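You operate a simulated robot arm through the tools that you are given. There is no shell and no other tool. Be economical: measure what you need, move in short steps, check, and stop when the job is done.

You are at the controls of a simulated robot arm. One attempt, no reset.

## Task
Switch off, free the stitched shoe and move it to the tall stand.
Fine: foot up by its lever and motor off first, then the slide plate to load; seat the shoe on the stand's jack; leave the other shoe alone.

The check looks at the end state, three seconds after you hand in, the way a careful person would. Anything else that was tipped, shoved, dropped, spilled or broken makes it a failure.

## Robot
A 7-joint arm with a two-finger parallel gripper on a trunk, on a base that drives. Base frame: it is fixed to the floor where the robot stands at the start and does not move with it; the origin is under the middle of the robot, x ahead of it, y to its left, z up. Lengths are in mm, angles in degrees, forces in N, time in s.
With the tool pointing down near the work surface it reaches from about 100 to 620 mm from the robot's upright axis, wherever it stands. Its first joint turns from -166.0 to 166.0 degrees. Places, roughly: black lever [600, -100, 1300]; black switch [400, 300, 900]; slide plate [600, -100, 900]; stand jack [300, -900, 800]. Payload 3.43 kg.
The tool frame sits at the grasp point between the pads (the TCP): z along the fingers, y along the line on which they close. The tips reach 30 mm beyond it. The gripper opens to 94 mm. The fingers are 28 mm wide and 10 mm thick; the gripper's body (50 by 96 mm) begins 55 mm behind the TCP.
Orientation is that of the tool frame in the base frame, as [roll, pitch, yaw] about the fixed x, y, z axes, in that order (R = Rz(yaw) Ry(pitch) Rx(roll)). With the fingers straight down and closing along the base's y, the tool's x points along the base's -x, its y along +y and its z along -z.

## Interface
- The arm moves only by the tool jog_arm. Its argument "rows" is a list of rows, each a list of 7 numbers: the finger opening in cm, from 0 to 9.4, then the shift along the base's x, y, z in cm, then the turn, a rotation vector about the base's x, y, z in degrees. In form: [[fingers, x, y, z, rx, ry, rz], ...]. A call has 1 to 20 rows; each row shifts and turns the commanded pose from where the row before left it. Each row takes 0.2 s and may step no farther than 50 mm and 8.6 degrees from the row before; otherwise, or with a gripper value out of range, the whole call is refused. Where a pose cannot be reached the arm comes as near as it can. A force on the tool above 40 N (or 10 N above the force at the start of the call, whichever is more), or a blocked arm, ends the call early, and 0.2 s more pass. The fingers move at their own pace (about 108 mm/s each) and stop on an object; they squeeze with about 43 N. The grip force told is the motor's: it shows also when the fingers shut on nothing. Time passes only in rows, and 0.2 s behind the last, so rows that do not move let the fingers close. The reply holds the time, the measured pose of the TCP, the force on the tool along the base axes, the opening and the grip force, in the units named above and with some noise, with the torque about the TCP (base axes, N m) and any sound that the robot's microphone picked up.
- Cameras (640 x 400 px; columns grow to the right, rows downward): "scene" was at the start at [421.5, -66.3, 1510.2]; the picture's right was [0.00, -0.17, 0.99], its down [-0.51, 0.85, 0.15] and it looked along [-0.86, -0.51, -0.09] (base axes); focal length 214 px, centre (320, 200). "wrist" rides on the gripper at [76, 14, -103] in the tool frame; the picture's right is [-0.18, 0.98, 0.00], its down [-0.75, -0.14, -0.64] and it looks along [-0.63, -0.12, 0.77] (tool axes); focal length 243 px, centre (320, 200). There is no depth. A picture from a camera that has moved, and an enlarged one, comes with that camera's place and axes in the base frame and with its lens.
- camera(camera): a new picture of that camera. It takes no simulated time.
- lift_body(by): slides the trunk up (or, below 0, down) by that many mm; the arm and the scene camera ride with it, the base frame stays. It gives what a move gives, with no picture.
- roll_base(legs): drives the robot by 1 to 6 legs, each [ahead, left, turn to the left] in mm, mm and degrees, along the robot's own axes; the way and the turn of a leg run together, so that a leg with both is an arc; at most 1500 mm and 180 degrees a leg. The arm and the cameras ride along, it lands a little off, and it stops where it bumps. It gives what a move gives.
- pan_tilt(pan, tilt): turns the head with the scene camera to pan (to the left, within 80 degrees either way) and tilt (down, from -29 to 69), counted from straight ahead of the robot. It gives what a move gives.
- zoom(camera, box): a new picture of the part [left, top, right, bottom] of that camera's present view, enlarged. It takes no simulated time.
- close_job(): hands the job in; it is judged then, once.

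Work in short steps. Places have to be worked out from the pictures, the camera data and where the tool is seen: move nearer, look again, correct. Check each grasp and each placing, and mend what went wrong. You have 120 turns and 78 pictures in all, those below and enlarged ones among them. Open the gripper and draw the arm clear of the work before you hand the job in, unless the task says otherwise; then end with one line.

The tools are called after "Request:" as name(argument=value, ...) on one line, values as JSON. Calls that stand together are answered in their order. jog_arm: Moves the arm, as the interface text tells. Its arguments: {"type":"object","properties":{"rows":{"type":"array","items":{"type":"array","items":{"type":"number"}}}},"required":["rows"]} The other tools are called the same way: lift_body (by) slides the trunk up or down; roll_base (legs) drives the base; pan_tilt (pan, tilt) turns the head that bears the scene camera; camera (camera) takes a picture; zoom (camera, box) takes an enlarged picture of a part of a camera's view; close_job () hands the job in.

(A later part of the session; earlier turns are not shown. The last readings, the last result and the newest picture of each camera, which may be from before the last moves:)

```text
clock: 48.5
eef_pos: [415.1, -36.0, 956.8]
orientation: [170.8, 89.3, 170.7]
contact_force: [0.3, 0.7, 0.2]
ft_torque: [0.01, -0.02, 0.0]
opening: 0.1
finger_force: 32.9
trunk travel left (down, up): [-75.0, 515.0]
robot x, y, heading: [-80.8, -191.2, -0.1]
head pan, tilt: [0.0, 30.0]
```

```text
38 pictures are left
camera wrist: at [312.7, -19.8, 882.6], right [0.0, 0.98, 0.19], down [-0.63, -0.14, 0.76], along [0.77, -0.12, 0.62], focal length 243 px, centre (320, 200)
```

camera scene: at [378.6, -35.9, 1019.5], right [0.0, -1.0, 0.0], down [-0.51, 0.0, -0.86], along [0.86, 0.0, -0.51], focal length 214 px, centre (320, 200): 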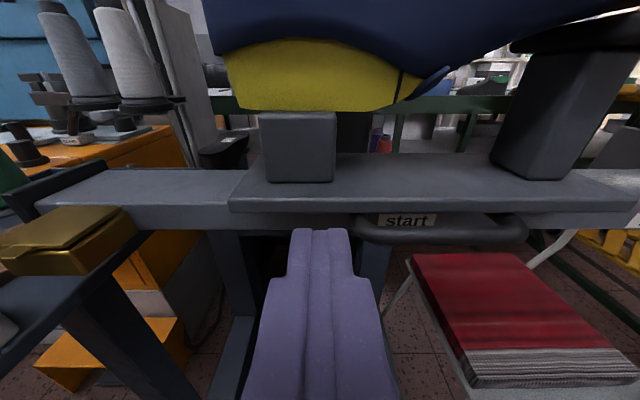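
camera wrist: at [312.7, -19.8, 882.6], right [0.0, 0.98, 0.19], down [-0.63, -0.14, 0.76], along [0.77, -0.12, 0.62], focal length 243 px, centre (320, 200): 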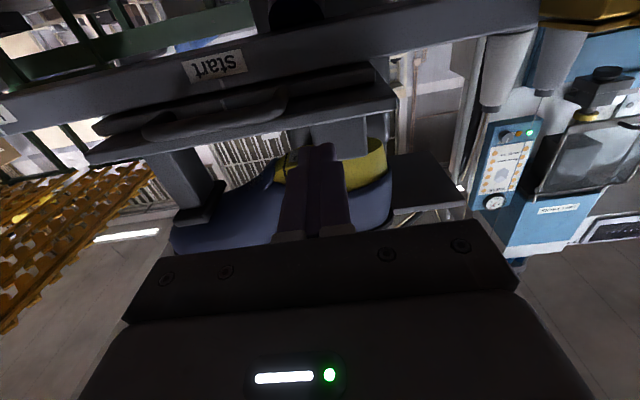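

Handle bar at ≈(481, -111, 931), left end y≈-56. Lower to z≈922, advance so tips reach x≈491, then push gently in -y.

Request:
jog_arm(rows=[[0, 0, 0.3, -3.4, 0, 0, 0], [0, 2.5, 0, 0, 0, 0, 0], [0, 2.1, 0, 0, 0, 0, 0], [0, 0, -1, 0, 0, 0, 0], [0, 0, -1, 0, 0, 0, 0], [0, 0, -1, 0, 0, 0, 0], [0, 0, -1, 0, 0, 0, 0]])

Request:
camera(camera="scene")

```text
clock: 50.1
eef_pos: [460.9, -72.2, 922.9]
orientation: [170.3, 89.4, 170.2]
contact_force: [-0.5, 0.1, 0.0]
ft_torque: [-0.01, 0.0, -0.01]
opening: 0.2
finger_force: 32.7
trunk travel left (down, up): [-75.0, 515.0]
robot x, y, heading: [-78.2, -190.3, -0.4]
head pan, tilt: [0.0, 30.0]
```

```text
37 pictures are left
camera scene: at [423.8, -73.3, 985.8], right [0.0, -1.0, 0.0], down [-0.51, 0.0, -0.86], along [0.86, 0.0, -0.51], focal length 214 px, centre (320, 200)
```

scene: 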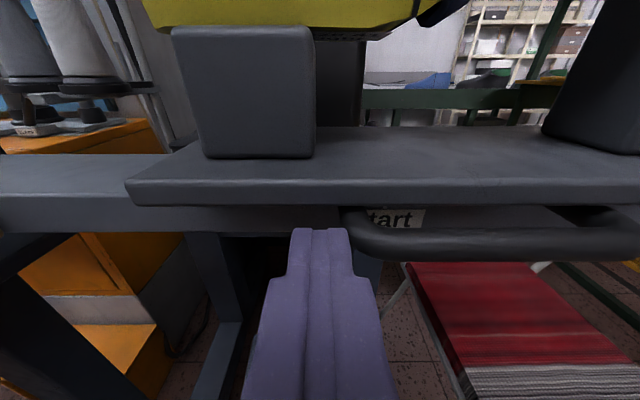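

The slide is already moving with negligible force. Continue pushing in -y gently.

Request:
jog_arm(rows=[[0, 0, -0.5, 0, 0, 0, 0], [0, 0, -1, 0, 0, 0, 0], [0, 0, -1, 0, 0, 0, 0], [0, 0, -1, 0, 0, 0, 0], [0, 0, -1, 0, 0, 0, 0], [0, 0, -1, 0, 0, 0, 0], [0, 0, -1, 0, 0, 0, 0], [0, 0, -1, 0, 0, 0, 0], [0, 0, -1, 0, 0, 0, 0], [0, 0, -1, 0, 0, 0, 0], [0, 0, -1, 0, 0, 0, 0], [0, 0, -1, 0, 0, 0, 0], [0, 0, -1, 0, 0, 0, 0], [0, 0, -1, 0, 0, 0, 0]])

Request:
camera(camera="scene")

```text
clock: 53.1
eef_pos: [462.2, -207.2, 922.5]
orientation: [171.3, 89.3, 171.3]
contact_force: [-0.3, 0.4, 0.4]
ft_torque: [-0.01, -0.03, 0.0]
opening: 0.0
finger_force: 32.9
trunk travel left (down, up): [-75.0, 515.0]
robot x, y, heading: [-77.9, -188.3, -0.2]
head pan, tilt: [0.0, 30.0]
```

```text
36 pictures are left
camera scene: at [424.7, -208.6, 985.0], right [0.0, -1.0, 0.0], down [-0.51, 0.0, -0.86], along [0.86, 0.0, -0.51], focal length 214 px, centre (320, 200)
```

scene: 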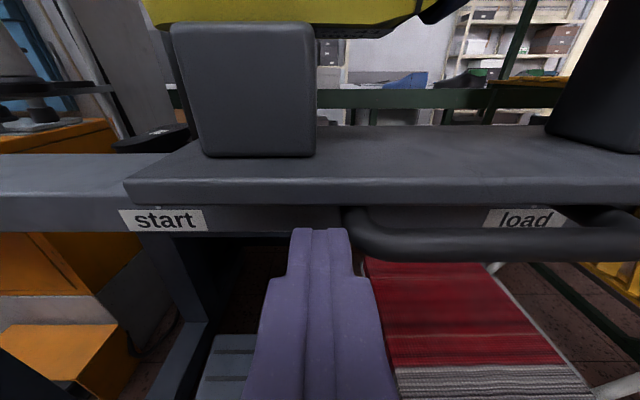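

Nearly there; continue in small steps until the end stop.

Request:
jog_arm(rows=[[0, 0, -0.8, 0, 0, 0, 0], [0, 0, -0.8, 0, 0, 0, 0], [0, 0, -0.6, 0, 0, 0, 0], [0, 0, -0.6, 0, 0, 0, 0], [0, 0, -0.5, 0, 0, 0, 0], [0, 0, -0.5, 0, 0, 0, 0], [0, 0, -0.5, 0, 0, 0, 0], [0, 0, 0, 0, 0, 0, 0]])

Request:
camera(camera="scene")

```text
clock: 54.9
eef_pos: [461.3, -251.3, 923.1]
orientation: [171.1, 89.4, 171.1]
contact_force: [-0.6, -0.9, 1.2]
ft_torque: [0.0, 0.03, 0.02]
opening: 0.0
finger_force: 33.1
trunk travel left (down, up): [-75.0, 515.0]
robot x, y, heading: [-79.1, -189.1, -0.5]
head pan, tilt: [0.0, 30.0]
```

```text
35 pictures are left
camera scene: at [424.4, -251.5, 985.2], right [0.0, -1.0, 0.0], down [-0.51, 0.0, -0.86], along [0.86, 0.0, -0.51], focal length 214 px, centre (320, 200)
```

scene: 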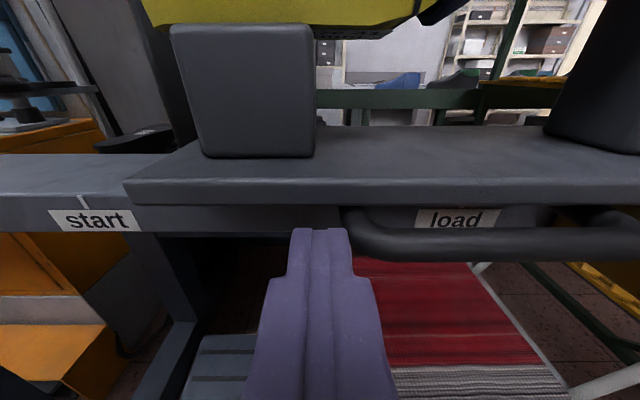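

Re-measured: "load" label at y≈-334; handle centre now ≈-315. Continue ~20 mm more, until stop.

Request:
jog_arm(rows=[[0, 0, -0.5, 0, 0, 0, 0], [0, 0, -0.5, 0, 0, 0, 0], [0, 0, -0.5, 0, 0, 0, 0], [0, 0, -0.4, 0, 0, 0, 0], [0, 0, 0, 0, 0, 0, 0]])

Request:
camera(camera="scene")

```text
clock: 56.1
eef_pos: [461.7, -269.1, 924.4]
orientation: [168.8, 89.3, 168.8]
contact_force: [0.1, 0.0, 0.4]
ft_torque: [0.02, 0.03, 0.02]
opening: 0.1
finger_force: 32.9
trunk travel left (down, up): [-75.0, 515.0]
robot x, y, heading: [-80.6, -190.0, -0.4]
head pan, tilt: [0.0, 30.0]
```

```text
34 pictures are left
camera scene: at [424.3, -270.5, 985.4], right [0.0, -1.0, 0.0], down [-0.51, 0.0, -0.86], along [0.86, 0.0, -0.51], focal length 214 px, centre (320, 200)
```

scene: 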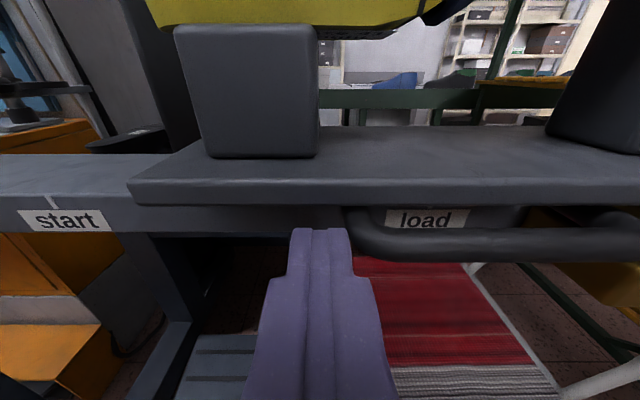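

Aligned with "load" by my estimate. A few more mm to see whether there is a stop.

Request:
jog_arm(rows=[[0, 0, -0.3, 0, 0, 0, 0], [0, 0, -0.3, 0, 0, 0, 0], [0, 0, -0.3, 0, 0, 0, 0], [0, 0, 0, 0, 0, 0, 0]])

```text
clock: 57.1
eef_pos: [460.4, -272.4, 922.6]
orientation: [175.6, 89.3, 176.0]
contact_force: [-4.3, 32.9, 0.1]
ft_torque: [-0.34, -0.06, 0.91]
opening: 0.0
finger_force: 33.1
trunk travel left (down, up): [-75.0, 515.0]
robot x, y, heading: [-79.9, -190.5, -0.3]
head pan, tilt: [0.0, 30.0]
```

Hit the end stop: slide is at load. Back away, then raise the trunk for an overview of the shoe.

Request:
jog_arm(rows=[[0, 0, 0.8, 0, 0, 0, 0], [0, -4, 0.5, 0, 0, 0, 0], [0, -3, 0, 0, 0, 0, 0]])

Request:
roll_base(legs=[[-250, -100, 0]])

Request:
lift_body(by=400)

Request:
camera(camera="scene")

```text
clock: 57.9
eef_pos: [391.3, -267.5, 923.0]
orientation: [174.3, 89.5, 174.1]
contact_force: [0.9, 1.0, -0.2]
ft_torque: [0.03, -0.01, 0.0]
opening: 0.3
finger_force: 33.4
trunk travel left (down, up): [-75.0, 515.0]
robot x, y, heading: [-79.7, -187.9, -0.3]
head pan, tilt: [0.0, 30.0]
```

```text
clock: 59.8
eef_pos: [141.3, -363.6, 922.6]
orientation: [170.3, 89.3, 170.4]
contact_force: [0.1, 0.6, 0.4]
ft_torque: [0.01, 0.01, 0.02]
opening: 0.1
finger_force: 32.7
trunk travel left (down, up): [-75.0, 515.0]
robot x, y, heading: [-329.7, -289.8, -0.1]
head pan, tilt: [0.0, 30.0]
```

```text
clock: 63.6
eef_pos: [140.1, -363.4, 1323.2]
orientation: [170.3, 89.3, 170.3]
contact_force: [0.5, -1.1, 0.3]
ft_torque: [0.0, 0.02, -0.02]
opening: 0.0
finger_force: 33.7
trunk travel left (down, up): [-475.0, 115.0]
robot x, y, heading: [-327.4, -286.9, -0.5]
head pan, tilt: [0.0, 30.0]
```

```text
33 pictures are left
camera scene: at [104.2, -365.1, 1385.2], right [0.0, -1.0, 0.0], down [-0.51, 0.0, -0.86], along [0.86, 0.0, -0.51], focal length 214 px, centre (320, 200)
```

scene: 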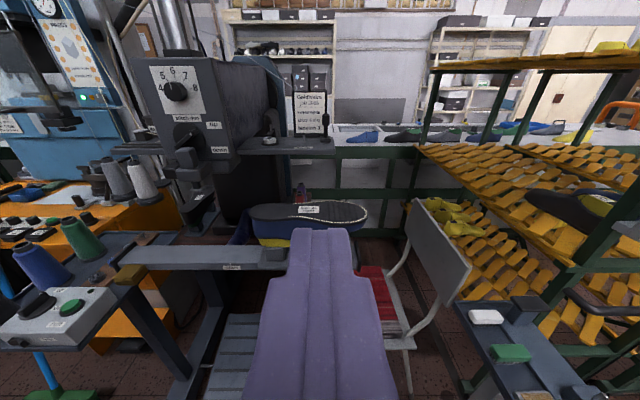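

Shoe is at the load position and still seated. Pan right to inspect the stand's jack precisely.

Request:
pan_tilt(pan=-50, tilt=40)

Request:
camera(camera="scene")

```text
clock: 64.8
eef_pos: [140.3, -364.3, 1322.7]
orientation: [170.1, 89.3, 170.2]
contact_force: [-0.2, 1.0, -1.1]
ft_torque: [-0.03, 0.01, -0.02]
opening: 0.0
finger_force: 33.1
trunk travel left (down, up): [-475.0, 115.0]
robot x, y, heading: [-330.3, -290.7, -0.5]
head pan, tilt: [-50.0, 40.0]
```

```text
32 pictures are left
camera scene: at [68.2, -430.2, 1370.2], right [-0.77, -0.64, 0.01], down [-0.42, 0.49, -0.76], along [0.49, -0.59, -0.65], focal length 214 px, centre (320, 200)
```

scene: 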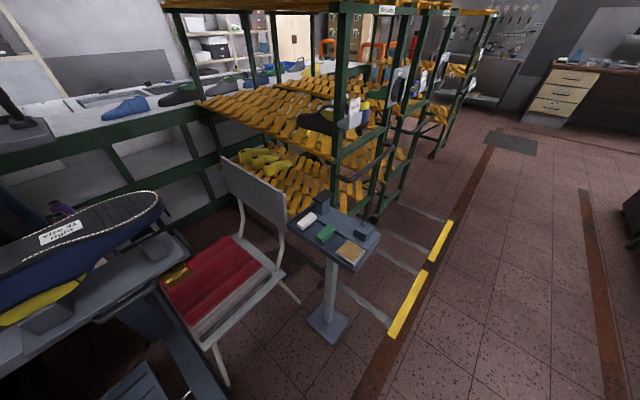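

Request:
zoom(camera="scene", box=[270, 180, 400, 280])

```text
4.00 times, centred on (335, 230) of scene
camera zoom: at [68.2, -430.2, 1370.2], right [-0.77, -0.64, 0.01], down [-0.42, 0.49, -0.76], along [0.49, -0.59, -0.65], focal length 858 px, centre (260, 80)
```

zoom: 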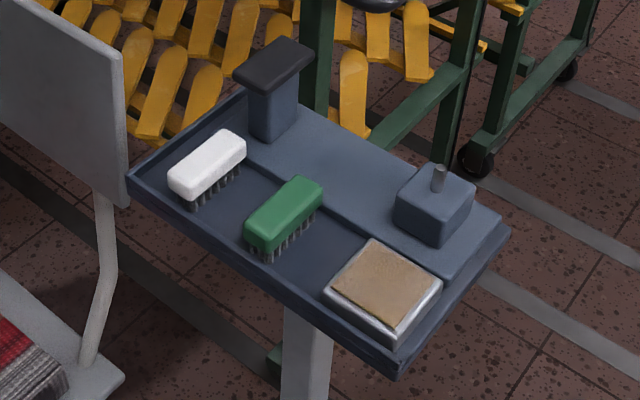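

Jack: heel block with pin toward the robot side (-x), toe rest further +x. Now I return the tool to down and pre-turn it -90° for gripping across the shoe's width.

Request:
jog_arm(rows=[[9.4, 0, 0, 0, 0, 8.5, 0], [9.4, 0, 0, 0, 0, 8.5, 0], [9.4, 0, 0, 0, 0, 8.5, 0], [9.4, 0, 0, 0, 0, 8.5, 0], [9.4, 0, 0, 0, 0, 8.5, 0], [9.4, 0, 0, 0, 0, 8.5, 0], [9.4, 0, 0, 0, 0, 8.5, 0], [9.4, 0, 0, 0, 0, 8.5, 0], [9.4, 0, 0, 0, 0, 8.5, 0], [9.4, 0, 0, 0, 0, 8.5, 0], [9.4, 0, 0, 0, 0, 4.3, 0]])

Request:
jog_arm(rows=[[9.4, 1, 0.5, 0, 0, 0, -8.5], [9.4, 1, 0.5, 0, 0, 0, -8.5], [9.4, 1, 0.5, 0, 0, 0, -8.5], [9.4, 1, 0.5, 0, 0, 0, -8.5], [9.4, 1, 0.5, 0, 0, 0, -8.5], [9.4, 1, 0.5, 0, 0, 0, -8.5], [9.4, 0, 0.5, 0, 0, 0, -8.5], [9.4, 0, 0.5, 0, 0, 0, -8.5], [9.4, 0, 0.5, 0, 0, 0, -8.5], [9.4, 0, 0.5, 0, 0, 0, -8.5], [9.4, 0, 0, 0, 0, 0, -5]])

Request:
pan_tilt(pan=0, tilt=20)

Request:
roll_base(legs=[[280, 0, 0]])

Request:
camera(camera="scene")

Request:
camera(camera="wrist")

```text
clock: 67.2
eef_pos: [146.9, -364.9, 1321.2]
orientation: [-180.0, 0.0, 179.8]
contact_force: [0.8, -0.3, 0.1]
ft_torque: [0.03, 0.02, 0.0]
opening: 94.0
finger_force: 0.1
out of reach, approached as far as the arm can: row 2
trunk travel left (down, up): [-475.0, 115.0]
robot x, y, heading: [-332.9, -291.1, -0.4]
head pan, tilt: [-50.0, 40.0]
```

```text
clock: 69.6
eef_pos: [205.0, -316.4, 1321.6]
orientation: [180.0, 0.0, 89.8]
contact_force: [0.0, 0.0, -0.8]
ft_torque: [-0.03, 0.0, 0.01]
opening: 94.1
finger_force: 0.1
trunk travel left (down, up): [-475.0, 115.0]
robot x, y, heading: [-328.7, -286.9, -0.5]
head pan, tilt: [-50.0, 40.0]
```

```text
clock: 70.8
eef_pos: [204.6, -315.4, 1319.9]
orientation: [-180.0, 0.0, 89.9]
contact_force: [0.5, 0.6, 0.2]
ft_torque: [0.0, 0.06, -0.03]
opening: 93.8
finger_force: 0.0
trunk travel left (down, up): [-475.0, 115.0]
robot x, y, heading: [-332.6, -289.9, -0.5]
head pan, tilt: [0.0, 20.0]
```

```text
clock: 72.7
eef_pos: [487.7, -316.5, 1320.9]
orientation: [-179.9, 0.1, 89.9]
contact_force: [-0.3, 1.1, 0.2]
ft_torque: [-0.02, 0.04, -0.01]
opening: 94.2
finger_force: 0.0
trunk travel left (down, up): [-475.0, 115.0]
robot x, y, heading: [-51.0, -292.8, -0.3]
head pan, tilt: [0.0, 20.0]
```

```text
30 pictures are left
camera scene: at [489.2, -395.1, 1357.9], right [-1.0, 0.0, 0.0], down [0.0, 0.94, 0.34], along [0.0, 0.34, -0.94], focal length 214 px, centre (320, 200)
```

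scene: 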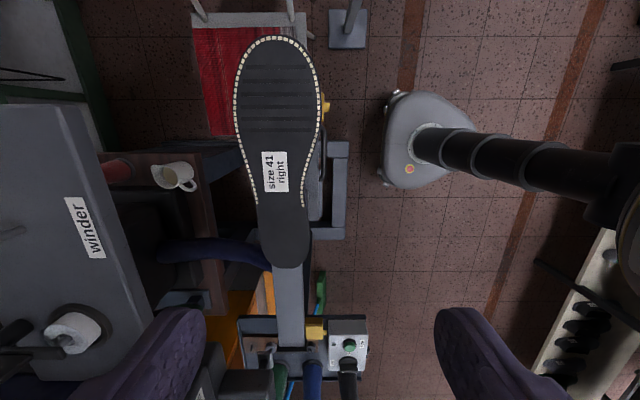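

```text
29 pictures are left
camera wrist: at [502.6, -239.7, 1423.6], right [0.98, -0.19, 0.0], down [-0.14, -0.75, 0.64], along [-0.12, -0.63, -0.77], focal length 243 px, centre (320, 200)
```

wrist: 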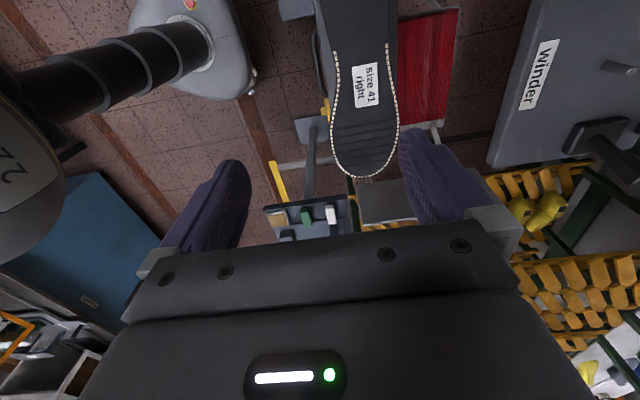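

Shoe waist at ≈(544, -325), sole z≈1090, width ≈68 mm. Move above it, head tucked, and check before descending round it.

Request:
pan_tilt(pan=0, tilt=65)

Request:
jog_arm(rows=[[9.4, 2, -0.4, -2, 0, 0, 0], [9.4, 2, -0.4, -3, 0, 0, 0], [9.4, 1.6, 0, -4, 0, 0, 0], [9.4, 0, 0, -4, 0, 0, 0], [9.4, 0, 0, -3.5, 0, 0, 0], [9.4, 0, 0, 0, 0, 0, 0]])

Request:
camera(camera="wrist")

Request:
camera(camera="scene")

```text
clock: 73.8
eef_pos: [486.7, -317.4, 1320.1]
orientation: [180.0, 0.1, 89.8]
contact_force: [-0.5, -0.2, -0.5]
ft_torque: [-0.03, -0.03, 0.01]
opening: 93.9
finger_force: 0.1
trunk travel left (down, up): [-475.0, 115.0]
robot x, y, heading: [-53.2, -290.8, -0.3]
head pan, tilt: [0.0, 65.0]
```

```text
clock: 75.2
eef_pos: [540.9, -324.0, 1157.6]
orientation: [-180.0, 0.1, 89.8]
contact_force: [-0.3, 0.3, -0.2]
ft_torque: [0.0, -0.05, -0.01]
opening: 94.1
finger_force: 0.0
trunk travel left (down, up): [-475.0, 115.0]
robot x, y, heading: [-47.1, -291.9, -0.0]
head pan, tilt: [0.0, 65.0]
```

```text
28 pictures are left
camera wrist: at [556.5, -247.1, 1259.5], right [0.98, -0.19, 0.0], down [-0.14, -0.75, 0.64], along [-0.12, -0.63, -0.77], focal length 243 px, centre (320, 200)
```

wrist: 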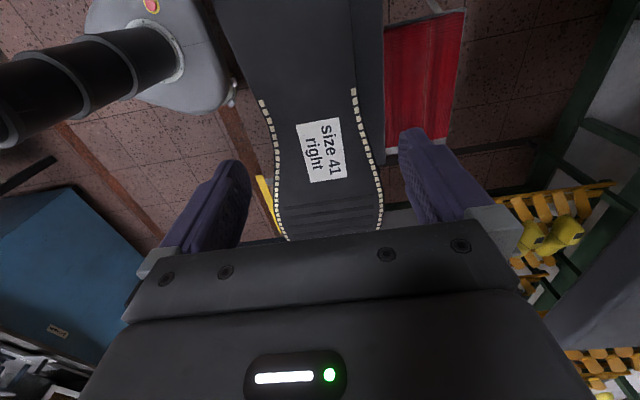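

```text
27 pictures are left
camera scene: at [543.4, -338.8, 1226.2], right [-1.0, 0.0, 0.0], down [0.0, 0.42, 0.91], along [0.0, 0.91, -0.42], focal length 214 px, centre (320, 200)
```

scene: 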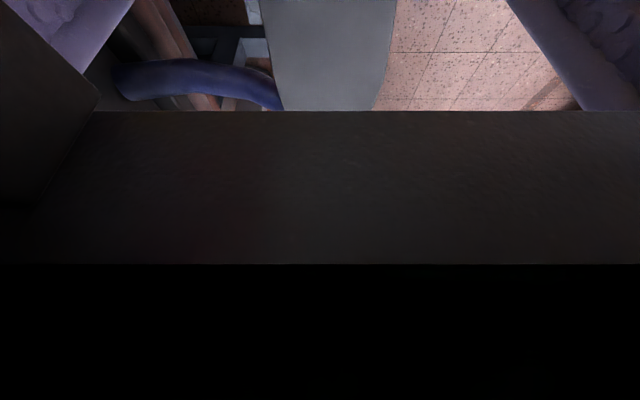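

The sole is centred between the fingers. Descend straight to TCP z≈1068.

Request:
jog_arm(rows=[[9.4, 0, 0, -3, 0, 0, 0], [9.4, 0, 0, -3, 0, 0, 0], [9.4, 0, 0, -1.5, 0, 0, 0], [9.4, 0, 0, -1.4, 0, 0, 0], [9.4, 0, 0, 0, 0, 0, 0]])

Request:
camera(camera="wrist")

```text
clock: 76.5
eef_pos: [542.7, -324.3, 1066.3]
orientation: [-179.9, 0.1, 89.9]
contact_force: [1.1, -0.3, -0.2]
ft_torque: [-0.03, 0.01, -0.02]
opening: 94.1
finger_force: 0.1
trunk travel left (down, up): [-475.0, 115.0]
robot x, y, heading: [-51.2, -294.4, -0.2]
head pan, tilt: [0.0, 65.0]
```

```text
26 pictures are left
camera wrist: at [557.8, -247.5, 1170.3], right [0.98, -0.19, 0.0], down [-0.14, -0.75, 0.64], along [-0.12, -0.63, -0.77], focal length 243 px, centre (320, 200)
```

wrist: 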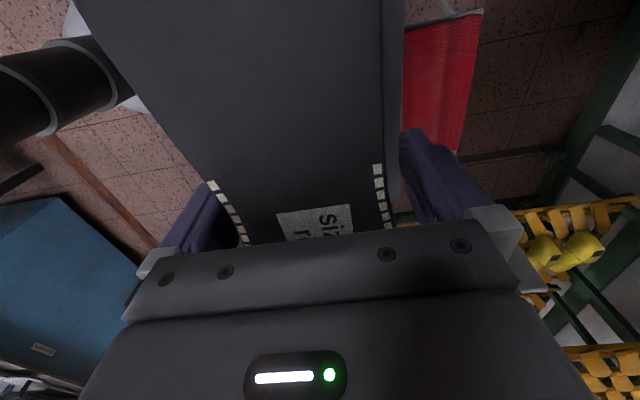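

Fingers straddle the sole cleanly. Close the gripper.

Request:
jog_arm(rows=[[7.8, 0, 0, 0, 0, 0, 0], [7.0, 0, 0, 0, 0, 0, 0], [6.0, 0, 0, 0, 0, 0, 0], [4.0, 0, 0, 0, 0, 0, 0], [0, 0, 0, 0, 0, 0, 0], [0, 0, 0, 0, 0, 0, 0]])

```text
clock: 77.8
eef_pos: [542.6, -325.0, 1068.3]
orientation: [-179.9, 0.2, 89.9]
contact_force: [-2.0, -0.3, -0.2]
ft_torque: [0.06, 0.04, 0.06]
opening: 81.4
finger_force: 43.3
trunk travel left (down, up): [-475.0, 115.0]
robot x, y, heading: [-49.3, -288.7, -0.0]
head pan, tilt: [0.0, 65.0]
```

Firm grip at 81 mm. Lift slowly a little and check.

Request:
jog_arm(rows=[[0, 0, 0, 0.5, 0, 0, 0], [0, 0, 0, 1, 0, 0, 0], [0, 0, 0, 1.5, 0, 0, 0], [0, 0, 0, 2, 0, 0, 0], [0, 0, 0, 2, 0, 0, 0], [0, 0, 0, 0, 0, 0, 0]])

Request:
camera(camera="wrist")

```text
clock: 79.2
eef_pos: [542.5, -324.8, 1136.8]
orientation: [-179.9, 0.2, 89.9]
contact_force: [0.7, 0.6, -8.4]
ft_torque: [-0.06, -0.01, 0.03]
opening: 81.6
finger_force: 42.9
trunk travel left (down, up): [-475.0, 115.0]
robot x, y, heading: [-50.5, -292.7, -0.6]
head pan, tilt: [0.0, 65.0]
```

```text
25 pictures are left
camera wrist: at [558.0, -247.6, 1239.9], right [0.98, -0.19, 0.0], down [-0.14, -0.75, 0.64], along [-0.12, -0.63, -0.77], focal length 243 px, centre (320, 200)
```

wrist: 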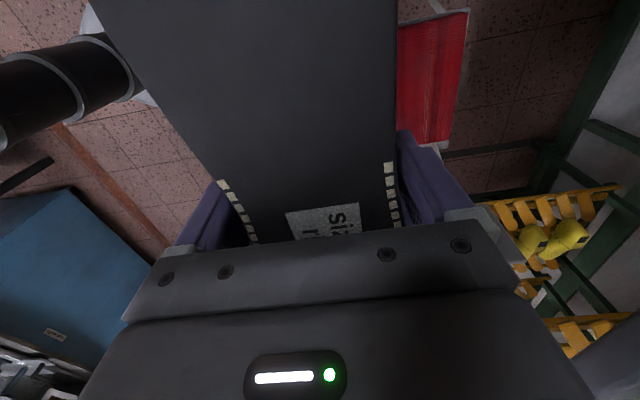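

Shoe (≈0.86 kg) lifted level, balanced; it has shifted ≈4 mm toward +x in the grip. Raise more and back away from the machine.

Request:
jog_arm(rows=[[0, 0, 0, 2, 0, 0, 0], [0, 0, 0, 2, 0, 0, 0], [0, 0, 0, 2, 0, 0, 0]])

Request:
roll_base(legs=[[-200, 0, 0], [-200, 0, 0]])

Request:
jog_arm(rows=[[0, -0.7, 0, 0, 0, 0, 8], [0, -0.7, 0, 0, 0, 0, 8], [0, -0.7, 0, 0, 0, 0, 8], [0, -0.7, 0, 0, 0, 0, 8], [0, -0.7, 0, 0, 0, 0, 8], [0, -0.7, 0, 0, 0, 0, 8], [0, -0.7, 0, 0, 0, 0, 8], [0, -0.7, 0, 0, 0, 0, 8], [0, -0.7, 0, 0, 0, 0, 8], [0, -0.7, 0, 0, 0, 0, 8], [0, -0.7, 0, 0, 0, 0, 8], [0, 0, 0, 0, 0, 0, 2]])

Request:
pan_tilt(pan=0, tilt=-29)

Request:
camera(camera="scene")

Request:
camera(camera="wrist")

```text
clock: 80.0
eef_pos: [542.2, -326.0, 1196.9]
orientation: [-179.9, 0.1, 90.0]
contact_force: [0.2, 0.3, -8.3]
ft_torque: [-0.04, -0.04, 0.0]
opening: 81.7
finger_force: 42.8
trunk travel left (down, up): [-475.0, 115.0]
robot x, y, heading: [-50.4, -289.8, -0.4]
head pan, tilt: [0.0, 65.0]
```

```text
clock: 82.8
eef_pos: [141.8, -322.2, 1196.9]
orientation: [-180.0, 0.2, 89.9]
contact_force: [-1.0, 0.5, -8.7]
ft_torque: [-0.02, -0.03, 0.02]
opening: 81.6
finger_force: 42.9
trunk travel left (down, up): [-475.0, 115.0]
robot x, y, heading: [-447.3, -288.8, 0.2]
head pan, tilt: [0.0, 65.0]
```

```text
clock: 85.4
eef_pos: [66.7, -321.9, 1196.3]
orientation: [-180.0, 0.0, -180.0]
contact_force: [-0.8, -0.8, -8.6]
ft_torque: [-0.01, -0.02, -0.02]
opening: 81.1
finger_force: 43.2
trunk travel left (down, up): [-475.0, 115.0]
robot x, y, heading: [-448.4, -291.8, -0.1]
head pan, tilt: [0.0, 65.0]
```

```text
clock: 87.1
eef_pos: [66.8, -322.3, 1196.6]
orientation: [-179.9, 0.0, 180.0]
contact_force: [0.2, -0.2, -9.2]
ft_torque: [0.03, 0.0, -0.01]
opening: 81.5
finger_force: 43.5
trunk travel left (down, up): [-475.0, 115.0]
robot x, y, heading: [-447.3, -289.4, -0.2]
head pan, tilt: [0.0, -28.6]
```

```text
24 pictures are left
camera scene: at [218.3, -323.2, 1260.3], right [0.0, -1.0, 0.0], down [-0.88, 0.0, -0.48], along [0.48, 0.0, -0.88], focal length 214 px, centre (320, 200)
```

scene: 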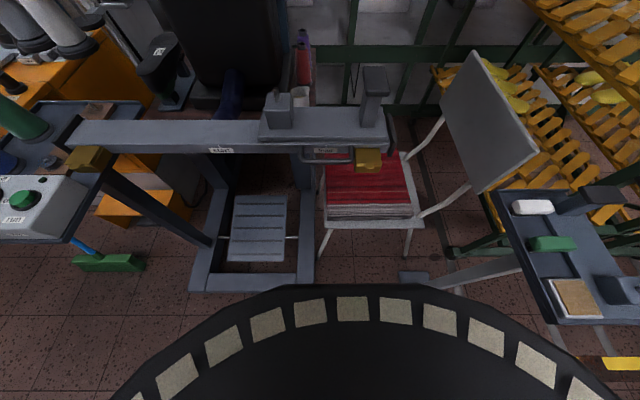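

```text
23 pictures are left
camera wrist: at [-9.2, -307.1, 1300.1], right [0.19, 0.98, 0.0], down [0.75, -0.14, 0.64], along [0.63, -0.12, -0.77], focal length 243 px, centre (320, 200)
```

wrist: 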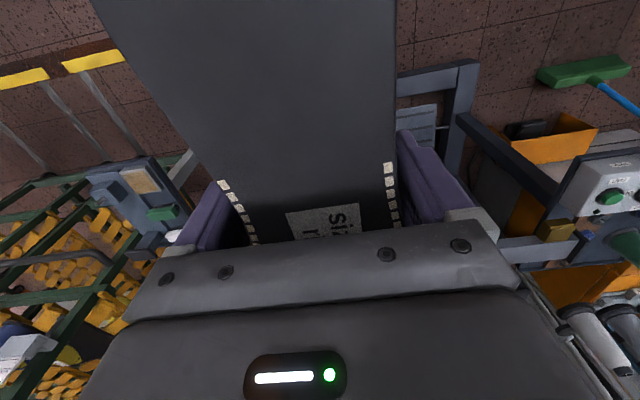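

Shoe held well; machine jack now visible. Zoom on the machine jack and the stand jack to compare them.

Request:
zoom(camera="scene", box=[240, 50, 400, 170])

Request:
zoom(camera="scene", box=[480, 170, 640, 330])

```text
3.33 times, centred on (320, 110) of scene
camera zoom: at [218.3, -323.2, 1260.3], right [0.0, -1.0, 0.0], down [-0.88, 0.0, -0.48], along [0.48, 0.0, -0.88], focal length 715 px, centre (320, 500)
```

zoom: 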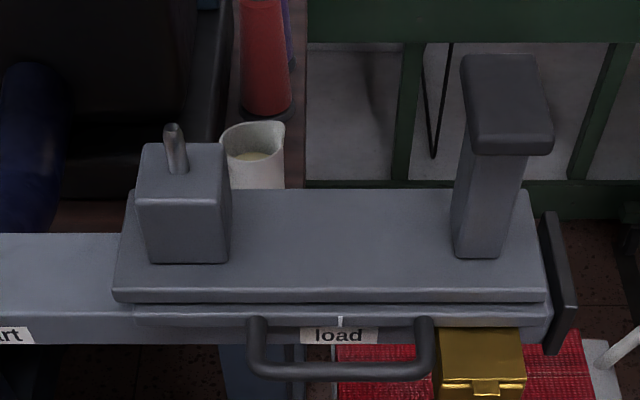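

```text
2.50 times, centred on (560, 250) of scene
camera zoom: at [218.3, -323.2, 1260.3], right [0.0, -1.0, 0.0], down [-0.88, 0.0, -0.48], along [0.48, 0.0, -0.88], focal length 536 px, centre (-280, 75)
```

zoom: 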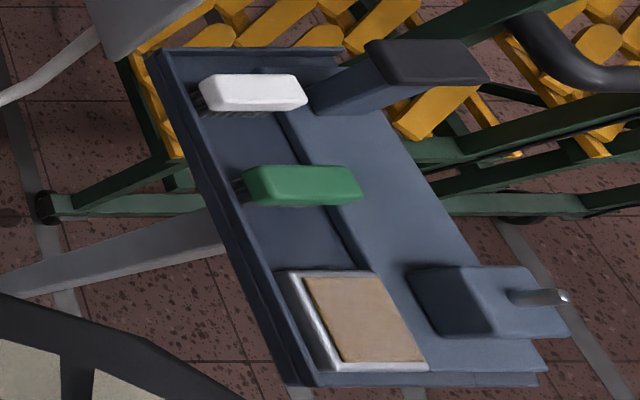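

The shoe appeared to lean toward -x after the foot was raised; I need to know its roll in the grip now. Zoom on the wrist view of the held shoe.

Request:
zoom(camera="wrist", box=[80, 0, 480, 250])

```text
1.60 times, centred on (280, 125) of wrist
camera zoom: at [-9.2, -307.1, 1300.1], right [0.19, 0.98, 0.0], down [0.75, -0.14, 0.64], along [0.63, -0.12, -0.77], focal length 388 px, centre (384, 320)
```

zoom: 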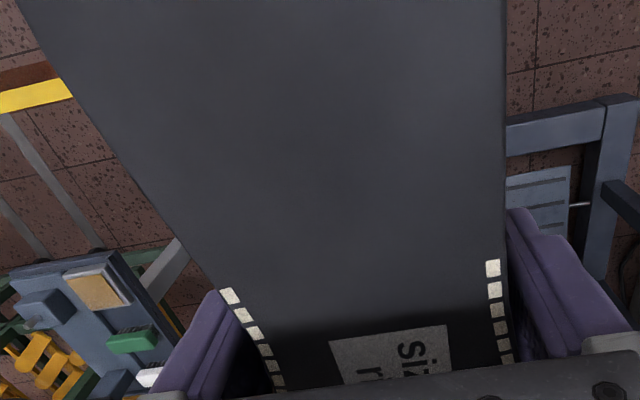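

Comparing views, the shoe was seated with the pin under its centreline, about 79 mm heelward of the TCP, and block top about 70 mm below TCP height at the grip. Now drive right to line up with the stand, shoe toe pointing +x.

Request:
roll_base(legs=[[0, -300, 0], [0, -290, 0]])

Request:
camera(camera="scene")

```text
clock: 90.8
eef_pos: [65.3, -913.4, 1197.5]
orientation: [180.0, -0.1, -180.0]
contact_force: [-1.1, -0.1, -8.5]
ft_torque: [0.04, -0.01, -0.03]
opening: 81.3
finger_force: 42.5
trunk travel left (down, up): [-475.0, 115.0]
robot x, y, heading: [-450.8, -880.1, -0.2]
head pan, tilt: [0.0, -28.6]
```

```text
19 pictures are left
camera scene: at [216.9, -913.5, 1260.3], right [0.0, -1.0, 0.0], down [-0.88, 0.0, -0.48], along [0.48, 0.0, -0.88], focal length 214 px, centre (320, 200)
```

scene: 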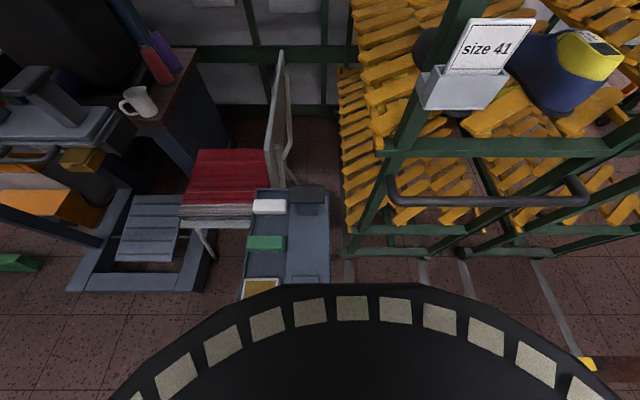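

Heel block is hidden by the shoe's toe. Back off 200 mm so that the whole stand top is visible, then zoom.

Request:
roll_base(legs=[[-180, 0, 0]])

Request:
zoom(camera="scene", box=[230, 110, 390, 230])

```text
clock: 92.3
eef_pos: [-116.6, -910.3, 1197.6]
orientation: [-180.0, 0.1, -179.9]
contact_force: [-0.4, 0.1, -7.9]
ft_torque: [0.03, -0.02, -0.02]
opening: 81.3
finger_force: 43.0
trunk travel left (down, up): [-475.0, 115.0]
robot x, y, heading: [-630.7, -877.0, 0.1]
head pan, tilt: [0.0, -28.6]
```

```text
3.33 times, centred on (310, 170) of scene
camera zoom: at [34.6, -911.1, 1261.1], right [0.0, -1.0, 0.0], down [-0.88, 0.0, -0.48], along [0.48, 0.0, -0.88], focal length 715 px, centre (353, 300)
```

zoom: 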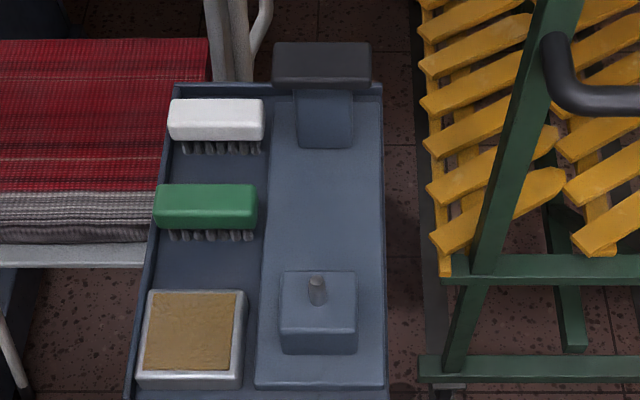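

Clear view: pin ≈(258, -889), block top z≈848, jack axis along +x (yaw≈0), toe pad ≈(425, -890). So the TCP target is ≈(337, -890), seating at z≈918. Drive over it at height.

Request:
roll_base(legs=[[300, 20, 0], [130, 0, 0]])

Request:
pan_tilt(pan=0, tilt=0)

Request:
camera(camera="scene")

Request:
camera(camera="wrist")

```text
clock: 95.2
eef_pos: [314.6, -889.8, 1196.0]
orientation: [179.9, -0.1, -179.8]
contact_force: [0.9, 0.8, -9.1]
ft_torque: [-0.02, 0.07, -0.01]
opening: 81.0
finger_force: 43.6
trunk travel left (down, up): [-475.0, 115.0]
robot x, y, heading: [-203.9, -859.2, 0.1]
head pan, tilt: [0.0, -28.6]
```

```text
clock: 96.1
eef_pos: [313.9, -891.3, 1197.2]
orientation: [-180.0, 0.0, -179.8]
contact_force: [-0.2, -0.6, -8.6]
ft_torque: [0.01, 0.03, 0.05]
opening: 81.0
finger_force: 43.3
trunk travel left (down, up): [-475.0, 115.0]
robot x, y, heading: [-203.8, -858.5, -0.4]
head pan, tilt: [0.0, 0.0]
```

```text
17 pictures are left
camera scene: at [425.7, -890.7, 1237.1], right [0.0, -1.0, 0.0], down [-1.0, 0.0, 0.0], along [0.0, 0.0, -1.0], focal length 214 px, centre (320, 200)
```

scene: 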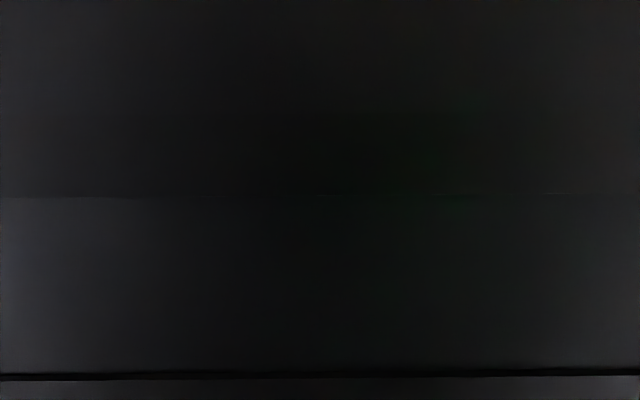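

```text
16 pictures are left
camera wrist: at [238.2, -875.4, 1299.9], right [0.18, 0.98, 0.0], down [0.75, -0.14, 0.64], along [0.63, -0.12, -0.77], focal length 243 px, centre (320, 200)
```

wrist: 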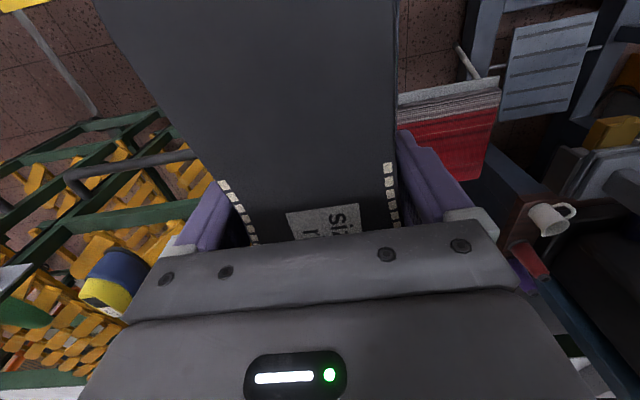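

Lined up. Fine-adjust x by +23 mm and descend to just above the pin.

Request:
jog_arm(rows=[[0, 1.2, 0.1, 0, 0, 0, 0], [0, 1.1, 0, 0, 0, 0, 0], [0, 0, 0, -4, 0, 0, 0], [0, 0, 0, -4, 0, 0, 0], [0, 0, 0, -4, 0, 0, 0], [0, 0, 0, -4, 0, 0, 0], [0, 0, 0, -4, 0, 0, 0], [0, 0, 0, -2.5, 0, 0, 0], [0, 0, 0, 0, 0, 0, 0]])

Request:
camera(camera="wrist")

```text
clock: 98.1
eef_pos: [335.7, -888.6, 970.3]
orientation: [180.0, 0.0, -179.8]
contact_force: [0.4, -0.1, -9.6]
ft_torque: [0.02, -0.02, 0.03]
opening: 80.9
finger_force: 43.2
trunk travel left (down, up): [-475.0, 115.0]
robot x, y, heading: [-202.1, -857.8, -0.0]
head pan, tilt: [0.0, 0.0]
```

```text
15 pictures are left
camera wrist: at [260.1, -874.0, 1074.4], right [0.18, 0.98, 0.0], down [0.75, -0.14, 0.64], along [0.63, -0.12, -0.77], focal length 243 px, centre (320, 200)
```

wrist: 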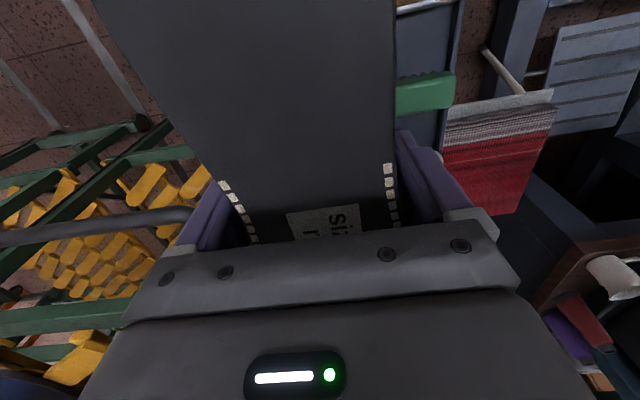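

Nothing in the way. Descend slowly toward the pin in small steps, watching force.

Request:
jog_arm(rows=[[0, 0.1, -0.1, -0.6, 0, 0, 0], [0, 0, 0, -0.6, 0, 0, 0], [0, 0, 0, -0.5, 0, 0, 0], [0, 0, 0, -0.4, 0, 0, 0]])

```text
clock: 99.1
eef_pos: [337.5, -890.3, 950.7]
orientation: [-180.0, 0.0, -179.7]
contact_force: [0.6, 0.7, -9.1]
ft_torque: [0.02, 0.01, 0.01]
opening: 80.9
finger_force: 43.0
trunk travel left (down, up): [-475.0, 115.0]
robot x, y, heading: [-200.4, -857.2, -0.1]
head pan, tilt: [0.0, 0.0]
```

Request:
jog_arm(rows=[[0, 0, 0, -0.4, 0, 0, 0], [0, 0, 0, -0.4, 0, 0, 0], [0, 0, 0, -0.3, 0, 0, 0]])

```text
clock: 99.9
eef_pos: [338.5, -890.3, 940.7]
orientation: [180.0, 0.0, -179.8]
contact_force: [6.0, -0.9, 8.3]
ft_torque: [0.12, 0.96, -0.02]
opening: 80.3
finger_force: 43.2
trunk travel left (down, up): [-475.0, 115.0]
robot x, y, heading: [-204.5, -860.6, 0.0]
head pan, tilt: [0.0, 0.0]
```

Contact at z≈942, located 79 mm heelward: the pin tip is touching just beside the hole, pushing the shoe +x. Lift 3 mm, shift +x 3 mm, and probe again.

Request:
jog_arm(rows=[[0, 0, 0, 0.5, 0, 0, 0], [0, 0.3, 0, 0, 0, 0, 0], [0, 0, 0, -0.4, 0, 0, 0], [0, 0, 0, -0.3, 0, 0, 0]])

```text
clock: 100.9
eef_pos: [340.9, -889.3, 938.9]
orientation: [179.9, 0.2, -179.8]
contact_force: [4.6, -0.5, 8.6]
ft_torque: [0.06, 1.11, -0.01]
opening: 80.9
finger_force: 42.9
trunk travel left (down, up): [-475.0, 115.0]
robot x, y, heading: [-203.4, -862.9, 0.3]
head pan, tilt: [0.0, 0.0]
```

Request:
jog_arm(rows=[[0, 0, 0, 0.5, 0, 0, 0], [0, 0.4, 0, 0, 0, 0, 0], [0, 0, 0, -0.4, 0, 0, 0], [0, 0, 0, -0.3, 0, 0, 0]])

```text
clock: 101.9
eef_pos: [344.9, -890.0, 936.6]
orientation: [179.9, 0.2, -179.7]
contact_force: [5.0, -1.1, 8.4]
ft_torque: [0.06, 1.13, -0.01]
opening: 80.7
finger_force: 42.5
trunk travel left (down, up): [-475.0, 115.0]
robot x, y, heading: [-200.4, -855.6, -0.1]
head pan, tilt: [0.0, 0.0]
```

Torque seems to saturate near 1.1 Nm — the shoe may be pitching in the grip. Lift and inspect.

Request:
jog_arm(rows=[[0, 0, 0, 1, 0, 0, 0], [0, 0, 0, 1, 0, 0, 0], [0, 0, 0, 0, 0, 0, 0]])

Request:
camera(camera="wrist")

```text
clock: 102.7
eef_pos: [343.3, -889.8, 955.4]
orientation: [-179.9, 0.0, -179.7]
contact_force: [0.5, 0.6, -8.8]
ft_torque: [0.02, 0.04, -0.01]
opening: 80.3
finger_force: 42.8
trunk travel left (down, up): [-475.0, 115.0]
robot x, y, heading: [-204.3, -859.6, -0.0]
head pan, tilt: [0.0, 0.0]
```

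```text
14 pictures are left
camera wrist: at [268.3, -875.5, 1058.8], right [0.18, 0.98, 0.0], down [0.75, -0.14, 0.64], along [0.63, -0.12, -0.77], focal length 243 px, centre (320, 200)
```

wrist: 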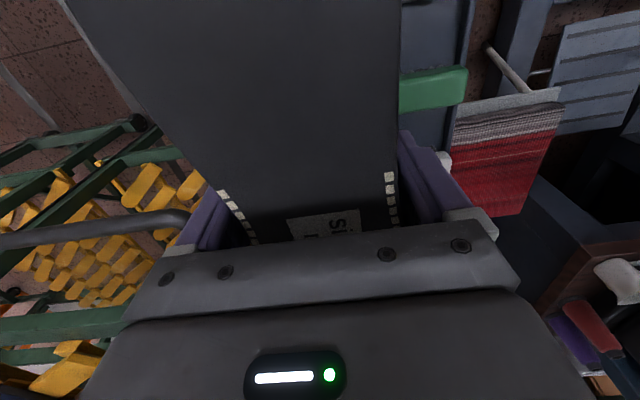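

The shoe pitched heel-up by about 4° in the pads. I'll correct with tool pitch -4°, then probe lightly in a small grid (each probe starts with a lift) to find the hole.

Request:
jog_arm(rows=[[0, -0.5, 0, 0, 0, -4.2, 0], [0, 0, 0, -0.7, 0, 0, 0], [0, 0, 0, -0.3, 0, 0, 0], [0, 0, 0, 0, 0, 0, 0]])

Request:
jog_arm(rows=[[0, 0, 0, -0.2, 0, 0, 0], [0, 0, 0, 0, 0, 0, 0]])

Request:
jog_arm(rows=[[0, 0, 0, -0.15, 0, 0, 0], [0, 0, 0, 0, 0, 0, 0]])

```text
clock: 103.7
eef_pos: [339.2, -890.6, 946.0]
orientation: [179.9, 4.2, -179.8]
contact_force: [0.6, -0.1, -8.7]
ft_torque: [0.0, -0.04, -0.01]
opening: 80.5
finger_force: 43.2
trunk travel left (down, up): [-475.0, 115.0]
robot x, y, heading: [-203.9, -857.5, -0.2]
head pan, tilt: [0.0, 0.0]
```

```text
clock: 104.3
eef_pos: [337.6, -889.8, 943.5]
orientation: [180.0, 4.1, -179.9]
contact_force: [0.2, 0.1, -9.3]
ft_torque: [0.04, -0.01, -0.02]
opening: 80.8
finger_force: 43.1
trunk travel left (down, up): [-475.0, 115.0]
robot x, y, heading: [-205.5, -863.0, 0.2]
head pan, tilt: [0.0, 0.0]
```

```text
clock: 104.9
eef_pos: [340.0, -890.4, 942.6]
orientation: [180.0, 4.2, -179.8]
contact_force: [0.1, -0.2, -4.7]
ft_torque: [0.02, 0.31, 0.05]
opening: 80.5
finger_force: 43.5
trunk travel left (down, up): [-475.0, 115.0]
robot x, y, heading: [-200.1, -861.0, 0.3]
head pan, tilt: [0.0, 0.0]
```

Light contact at 942.4. Now a ring of light probes ±4 mm around this point.

Request:
jog_arm(rows=[[0, 0, 0, 0.4, 0, 0, 0], [0, 0.4, 0, 0, 0, 0, 0], [0, 0, 0, -0.43, 0, 0, 0], [0, 0, 0, 0, 0, 0, 0]])

Request:
jog_arm(rows=[[0, 0, 0, 0.4, 0, 0, 0], [0, 0, 0.4, 0, 0, 0, 0], [0, 0, 0, -0.4, 0, 0, 0], [0, 0, 0, 0, 0, 0, 0]])

Request:
jog_arm(rows=[[0, 0, 0, 0.4, 0, 0, 0], [0, -0.4, 0, 0, 0, 0, 0], [0, 0, 0, -0.4, 0, 0, 0], [0, 0, 0, 0, 0, 0, 0]])

Request:
jog_arm(rows=[[0, 0, 0, 0.4, 0, 0, 0], [0, -0.4, 0, 0, 0, 0, 0], [0, 0, 0, -0.4, 0, 0, 0], [0, 0, 0, 0, 0, 0, 0]])

Request:
jog_arm(rows=[[0, 0, 0, 0.4, 0, 0, 0], [0, 0, -0.4, 0, 0, 0, 0], [0, 0, 0, -0.4, 0, 0, 0], [0, 0, 0, 0, 0, 0, 0]])

Request:
jog_arm(rows=[[0, 0, 0, 0.4, 0, 0, 0], [0, 0, -0.4, 0, 0, 0, 0], [0, 0, 0, -0.4, 0, 0, 0], [0, 0, 0, 0, 0, 0, 0]])

Request:
jog_arm(rows=[[0, 0, 0, 0.4, 0, 0, 0], [0, 0.4, 0, 0, 0, 0, 0], [0, 0, 0, -0.4, 0, 0, 0], [0, 0, 0, 0, 0, 0, 0]])

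Request:
jog_arm(rows=[[0, 0, 0, 0.4, 0, 0, 0], [0, 0.4, 0, 0, 0, 0, 0], [0, 0, 0, -0.4, 0, 0, 0], [0, 0, 0, 0, 0, 0, 0]])

```text
clock: 105.9
eef_pos: [344.7, -889.9, 942.2]
orientation: [-180.0, 4.3, -179.8]
contact_force: [0.9, 0.1, 1.7]
ft_torque: [0.1, 0.71, -0.06]
opening: 80.8
finger_force: 43.1
trunk travel left (down, up): [-475.0, 115.0]
robot x, y, heading: [-205.5, -858.7, 0.1]
head pan, tilt: [0.0, 0.0]
```

```text
clock: 106.9
eef_pos: [344.4, -885.8, 941.5]
orientation: [-180.0, 4.1, -179.8]
contact_force: [1.0, 0.5, -3.6]
ft_torque: [0.07, 0.46, -0.1]
opening: 80.2
finger_force: 42.3
trunk travel left (down, up): [-475.0, 115.0]
robot x, y, heading: [-201.8, -858.4, -0.2]
head pan, tilt: [0.0, 0.0]
```

```text
clock: 107.9
eef_pos: [339.1, -886.2, 942.0]
orientation: [180.0, 4.2, -179.9]
contact_force: [0.0, 0.0, -8.5]
ft_torque: [0.02, -0.03, -0.02]
opening: 80.6
finger_force: 42.9
trunk travel left (down, up): [-475.0, 115.0]
robot x, y, heading: [-202.8, -857.3, -0.3]
head pan, tilt: [0.0, 0.0]
```

```text
clock: 108.9
eef_pos: [335.1, -886.0, 942.2]
orientation: [179.9, 4.2, -179.8]
contact_force: [0.3, -0.1, -8.4]
ft_torque: [0.02, -0.01, 0.0]
opening: 80.6
finger_force: 42.9
trunk travel left (down, up): [-475.0, 115.0]
robot x, y, heading: [-204.3, -859.0, -0.1]
head pan, tilt: [0.0, 0.0]
```

```text
clock: 109.9
eef_pos: [334.8, -889.6, 943.2]
orientation: [179.9, 4.4, -179.7]
contact_force: [0.7, -1.5, 5.7]
ft_torque: [0.02, 0.93, 0.05]
opening: 80.7
finger_force: 43.5
trunk travel left (down, up): [-475.0, 115.0]
robot x, y, heading: [-199.9, -860.2, -0.1]
head pan, tilt: [0.0, 0.0]
```

```text
clock: 110.9
eef_pos: [336.2, -894.1, 943.6]
orientation: [-180.0, 4.4, -179.9]
contact_force: [1.1, -0.8, 3.4]
ft_torque: [0.04, 0.84, 0.0]
opening: 80.6
finger_force: 42.5
trunk travel left (down, up): [-475.0, 115.0]
robot x, y, heading: [-202.3, -859.8, 0.0]
head pan, tilt: [0.0, 0.0]
```

```text
clock: 111.9
eef_pos: [339.8, -892.8, 942.6]
orientation: [179.9, 4.1, -179.8]
contact_force: [0.6, 1.1, -2.7]
ft_torque: [0.1, 0.45, -0.05]
opening: 80.2
finger_force: 43.1
trunk travel left (down, up): [-475.0, 115.0]
robot x, y, heading: [-200.3, -861.8, -0.0]
head pan, tilt: [0.0, 0.0]
```

```text
clock: 112.9
eef_pos: [343.4, -893.2, 942.8]
orientation: [179.9, 4.3, -179.8]
contact_force: [0.4, 0.4, -3.0]
ft_torque: [0.07, 0.37, 0.02]
opening: 80.4
finger_force: 43.0
trunk travel left (down, up): [-475.0, 115.0]
robot x, y, heading: [-204.3, -858.3, 0.1]
head pan, tilt: [0.0, 0.0]
```

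No contact at (339,-886) and (335,-886): that's the hole. Move to (337,-885) and descend.

Request:
jog_arm(rows=[[0, 0, 0, 0.5, 0, 0, 0], [0, -0.65, 0.85, 0, 0, 0, 0], [0, 0, 0, -0.5, 0, 0, 0], [0, 0, 0, -0.4, 0, 0, 0], [0, 0, 0, 0, 0, 0, 0]])

Request:
jog_arm(rows=[[0, 0, 0, -0.4, 0, 0, 0], [0, 0, 0, 0, 0, 0, 0]])

```text
clock: 114.1
eef_pos: [336.9, -886.5, 937.5]
orientation: [180.0, 4.2, -179.8]
contact_force: [0.1, -0.5, -8.3]
ft_torque: [0.03, 0.04, 0.01]
opening: 80.7
finger_force: 43.7
trunk travel left (down, up): [-475.0, 115.0]
robot x, y, heading: [-199.5, -857.4, 0.1]
head pan, tilt: [0.0, 0.0]
```

```text
clock: 114.7
eef_pos: [336.7, -884.5, 934.4]
orientation: [-179.9, 4.2, -179.9]
contact_force: [0.2, -0.8, -9.0]
ft_torque: [0.06, 0.0, 0.0]
opening: 80.5
finger_force: 42.9
trunk travel left (down, up): [-475.0, 115.0]
robot x, y, heading: [-200.9, -860.4, -0.1]
head pan, tilt: [0.0, 0.0]
```

The pin is entering the hole with no force. Continue down in small steps.

Request:
jog_arm(rows=[[0, 0, 0, -0.4, 0, 0, 0], [0, 0, 0, 0, 0, 0, 0]])

Request:
jog_arm(rows=[[0, 0, 0, -0.4, 0, 0, 0], [0, 0, 0, 0, 0, 0, 0]])

Request:
jog_arm(rows=[[0, 0, 0, -0.3, 0, 0, 0], [0, 0, 0, 0, 0, 0, 0]])

```text
clock: 115.3
eef_pos: [336.8, -885.3, 929.9]
orientation: [179.9, 4.2, -179.9]
contact_force: [0.1, 0.0, -9.4]
ft_torque: [0.01, -0.01, 0.02]
opening: 80.3
finger_force: 42.7
trunk travel left (down, up): [-475.0, 115.0]
robot x, y, heading: [-204.3, -858.0, 0.0]
head pan, tilt: [0.0, 0.0]
```

```text
clock: 115.9
eef_pos: [336.1, -886.1, 924.7]
orientation: [180.0, 4.1, -179.8]
contact_force: [0.3, 0.4, -8.9]
ft_torque: [0.01, 0.0, -0.02]
opening: 80.5
finger_force: 43.0
trunk travel left (down, up): [-475.0, 115.0]
robot x, y, heading: [-205.6, -859.4, 0.3]
head pan, tilt: [0.0, 0.0]
```

```text
clock: 116.5
eef_pos: [336.6, -885.3, 922.6]
orientation: [180.0, 4.2, -179.8]
contact_force: [0.1, -0.3, -9.1]
ft_torque: [0.04, -0.02, 0.0]
opening: 80.3
finger_force: 43.5
trunk travel left (down, up): [-475.0, 115.0]
robot x, y, heading: [-200.0, -861.9, 0.0]
head pan, tilt: [0.0, 0.0]
```

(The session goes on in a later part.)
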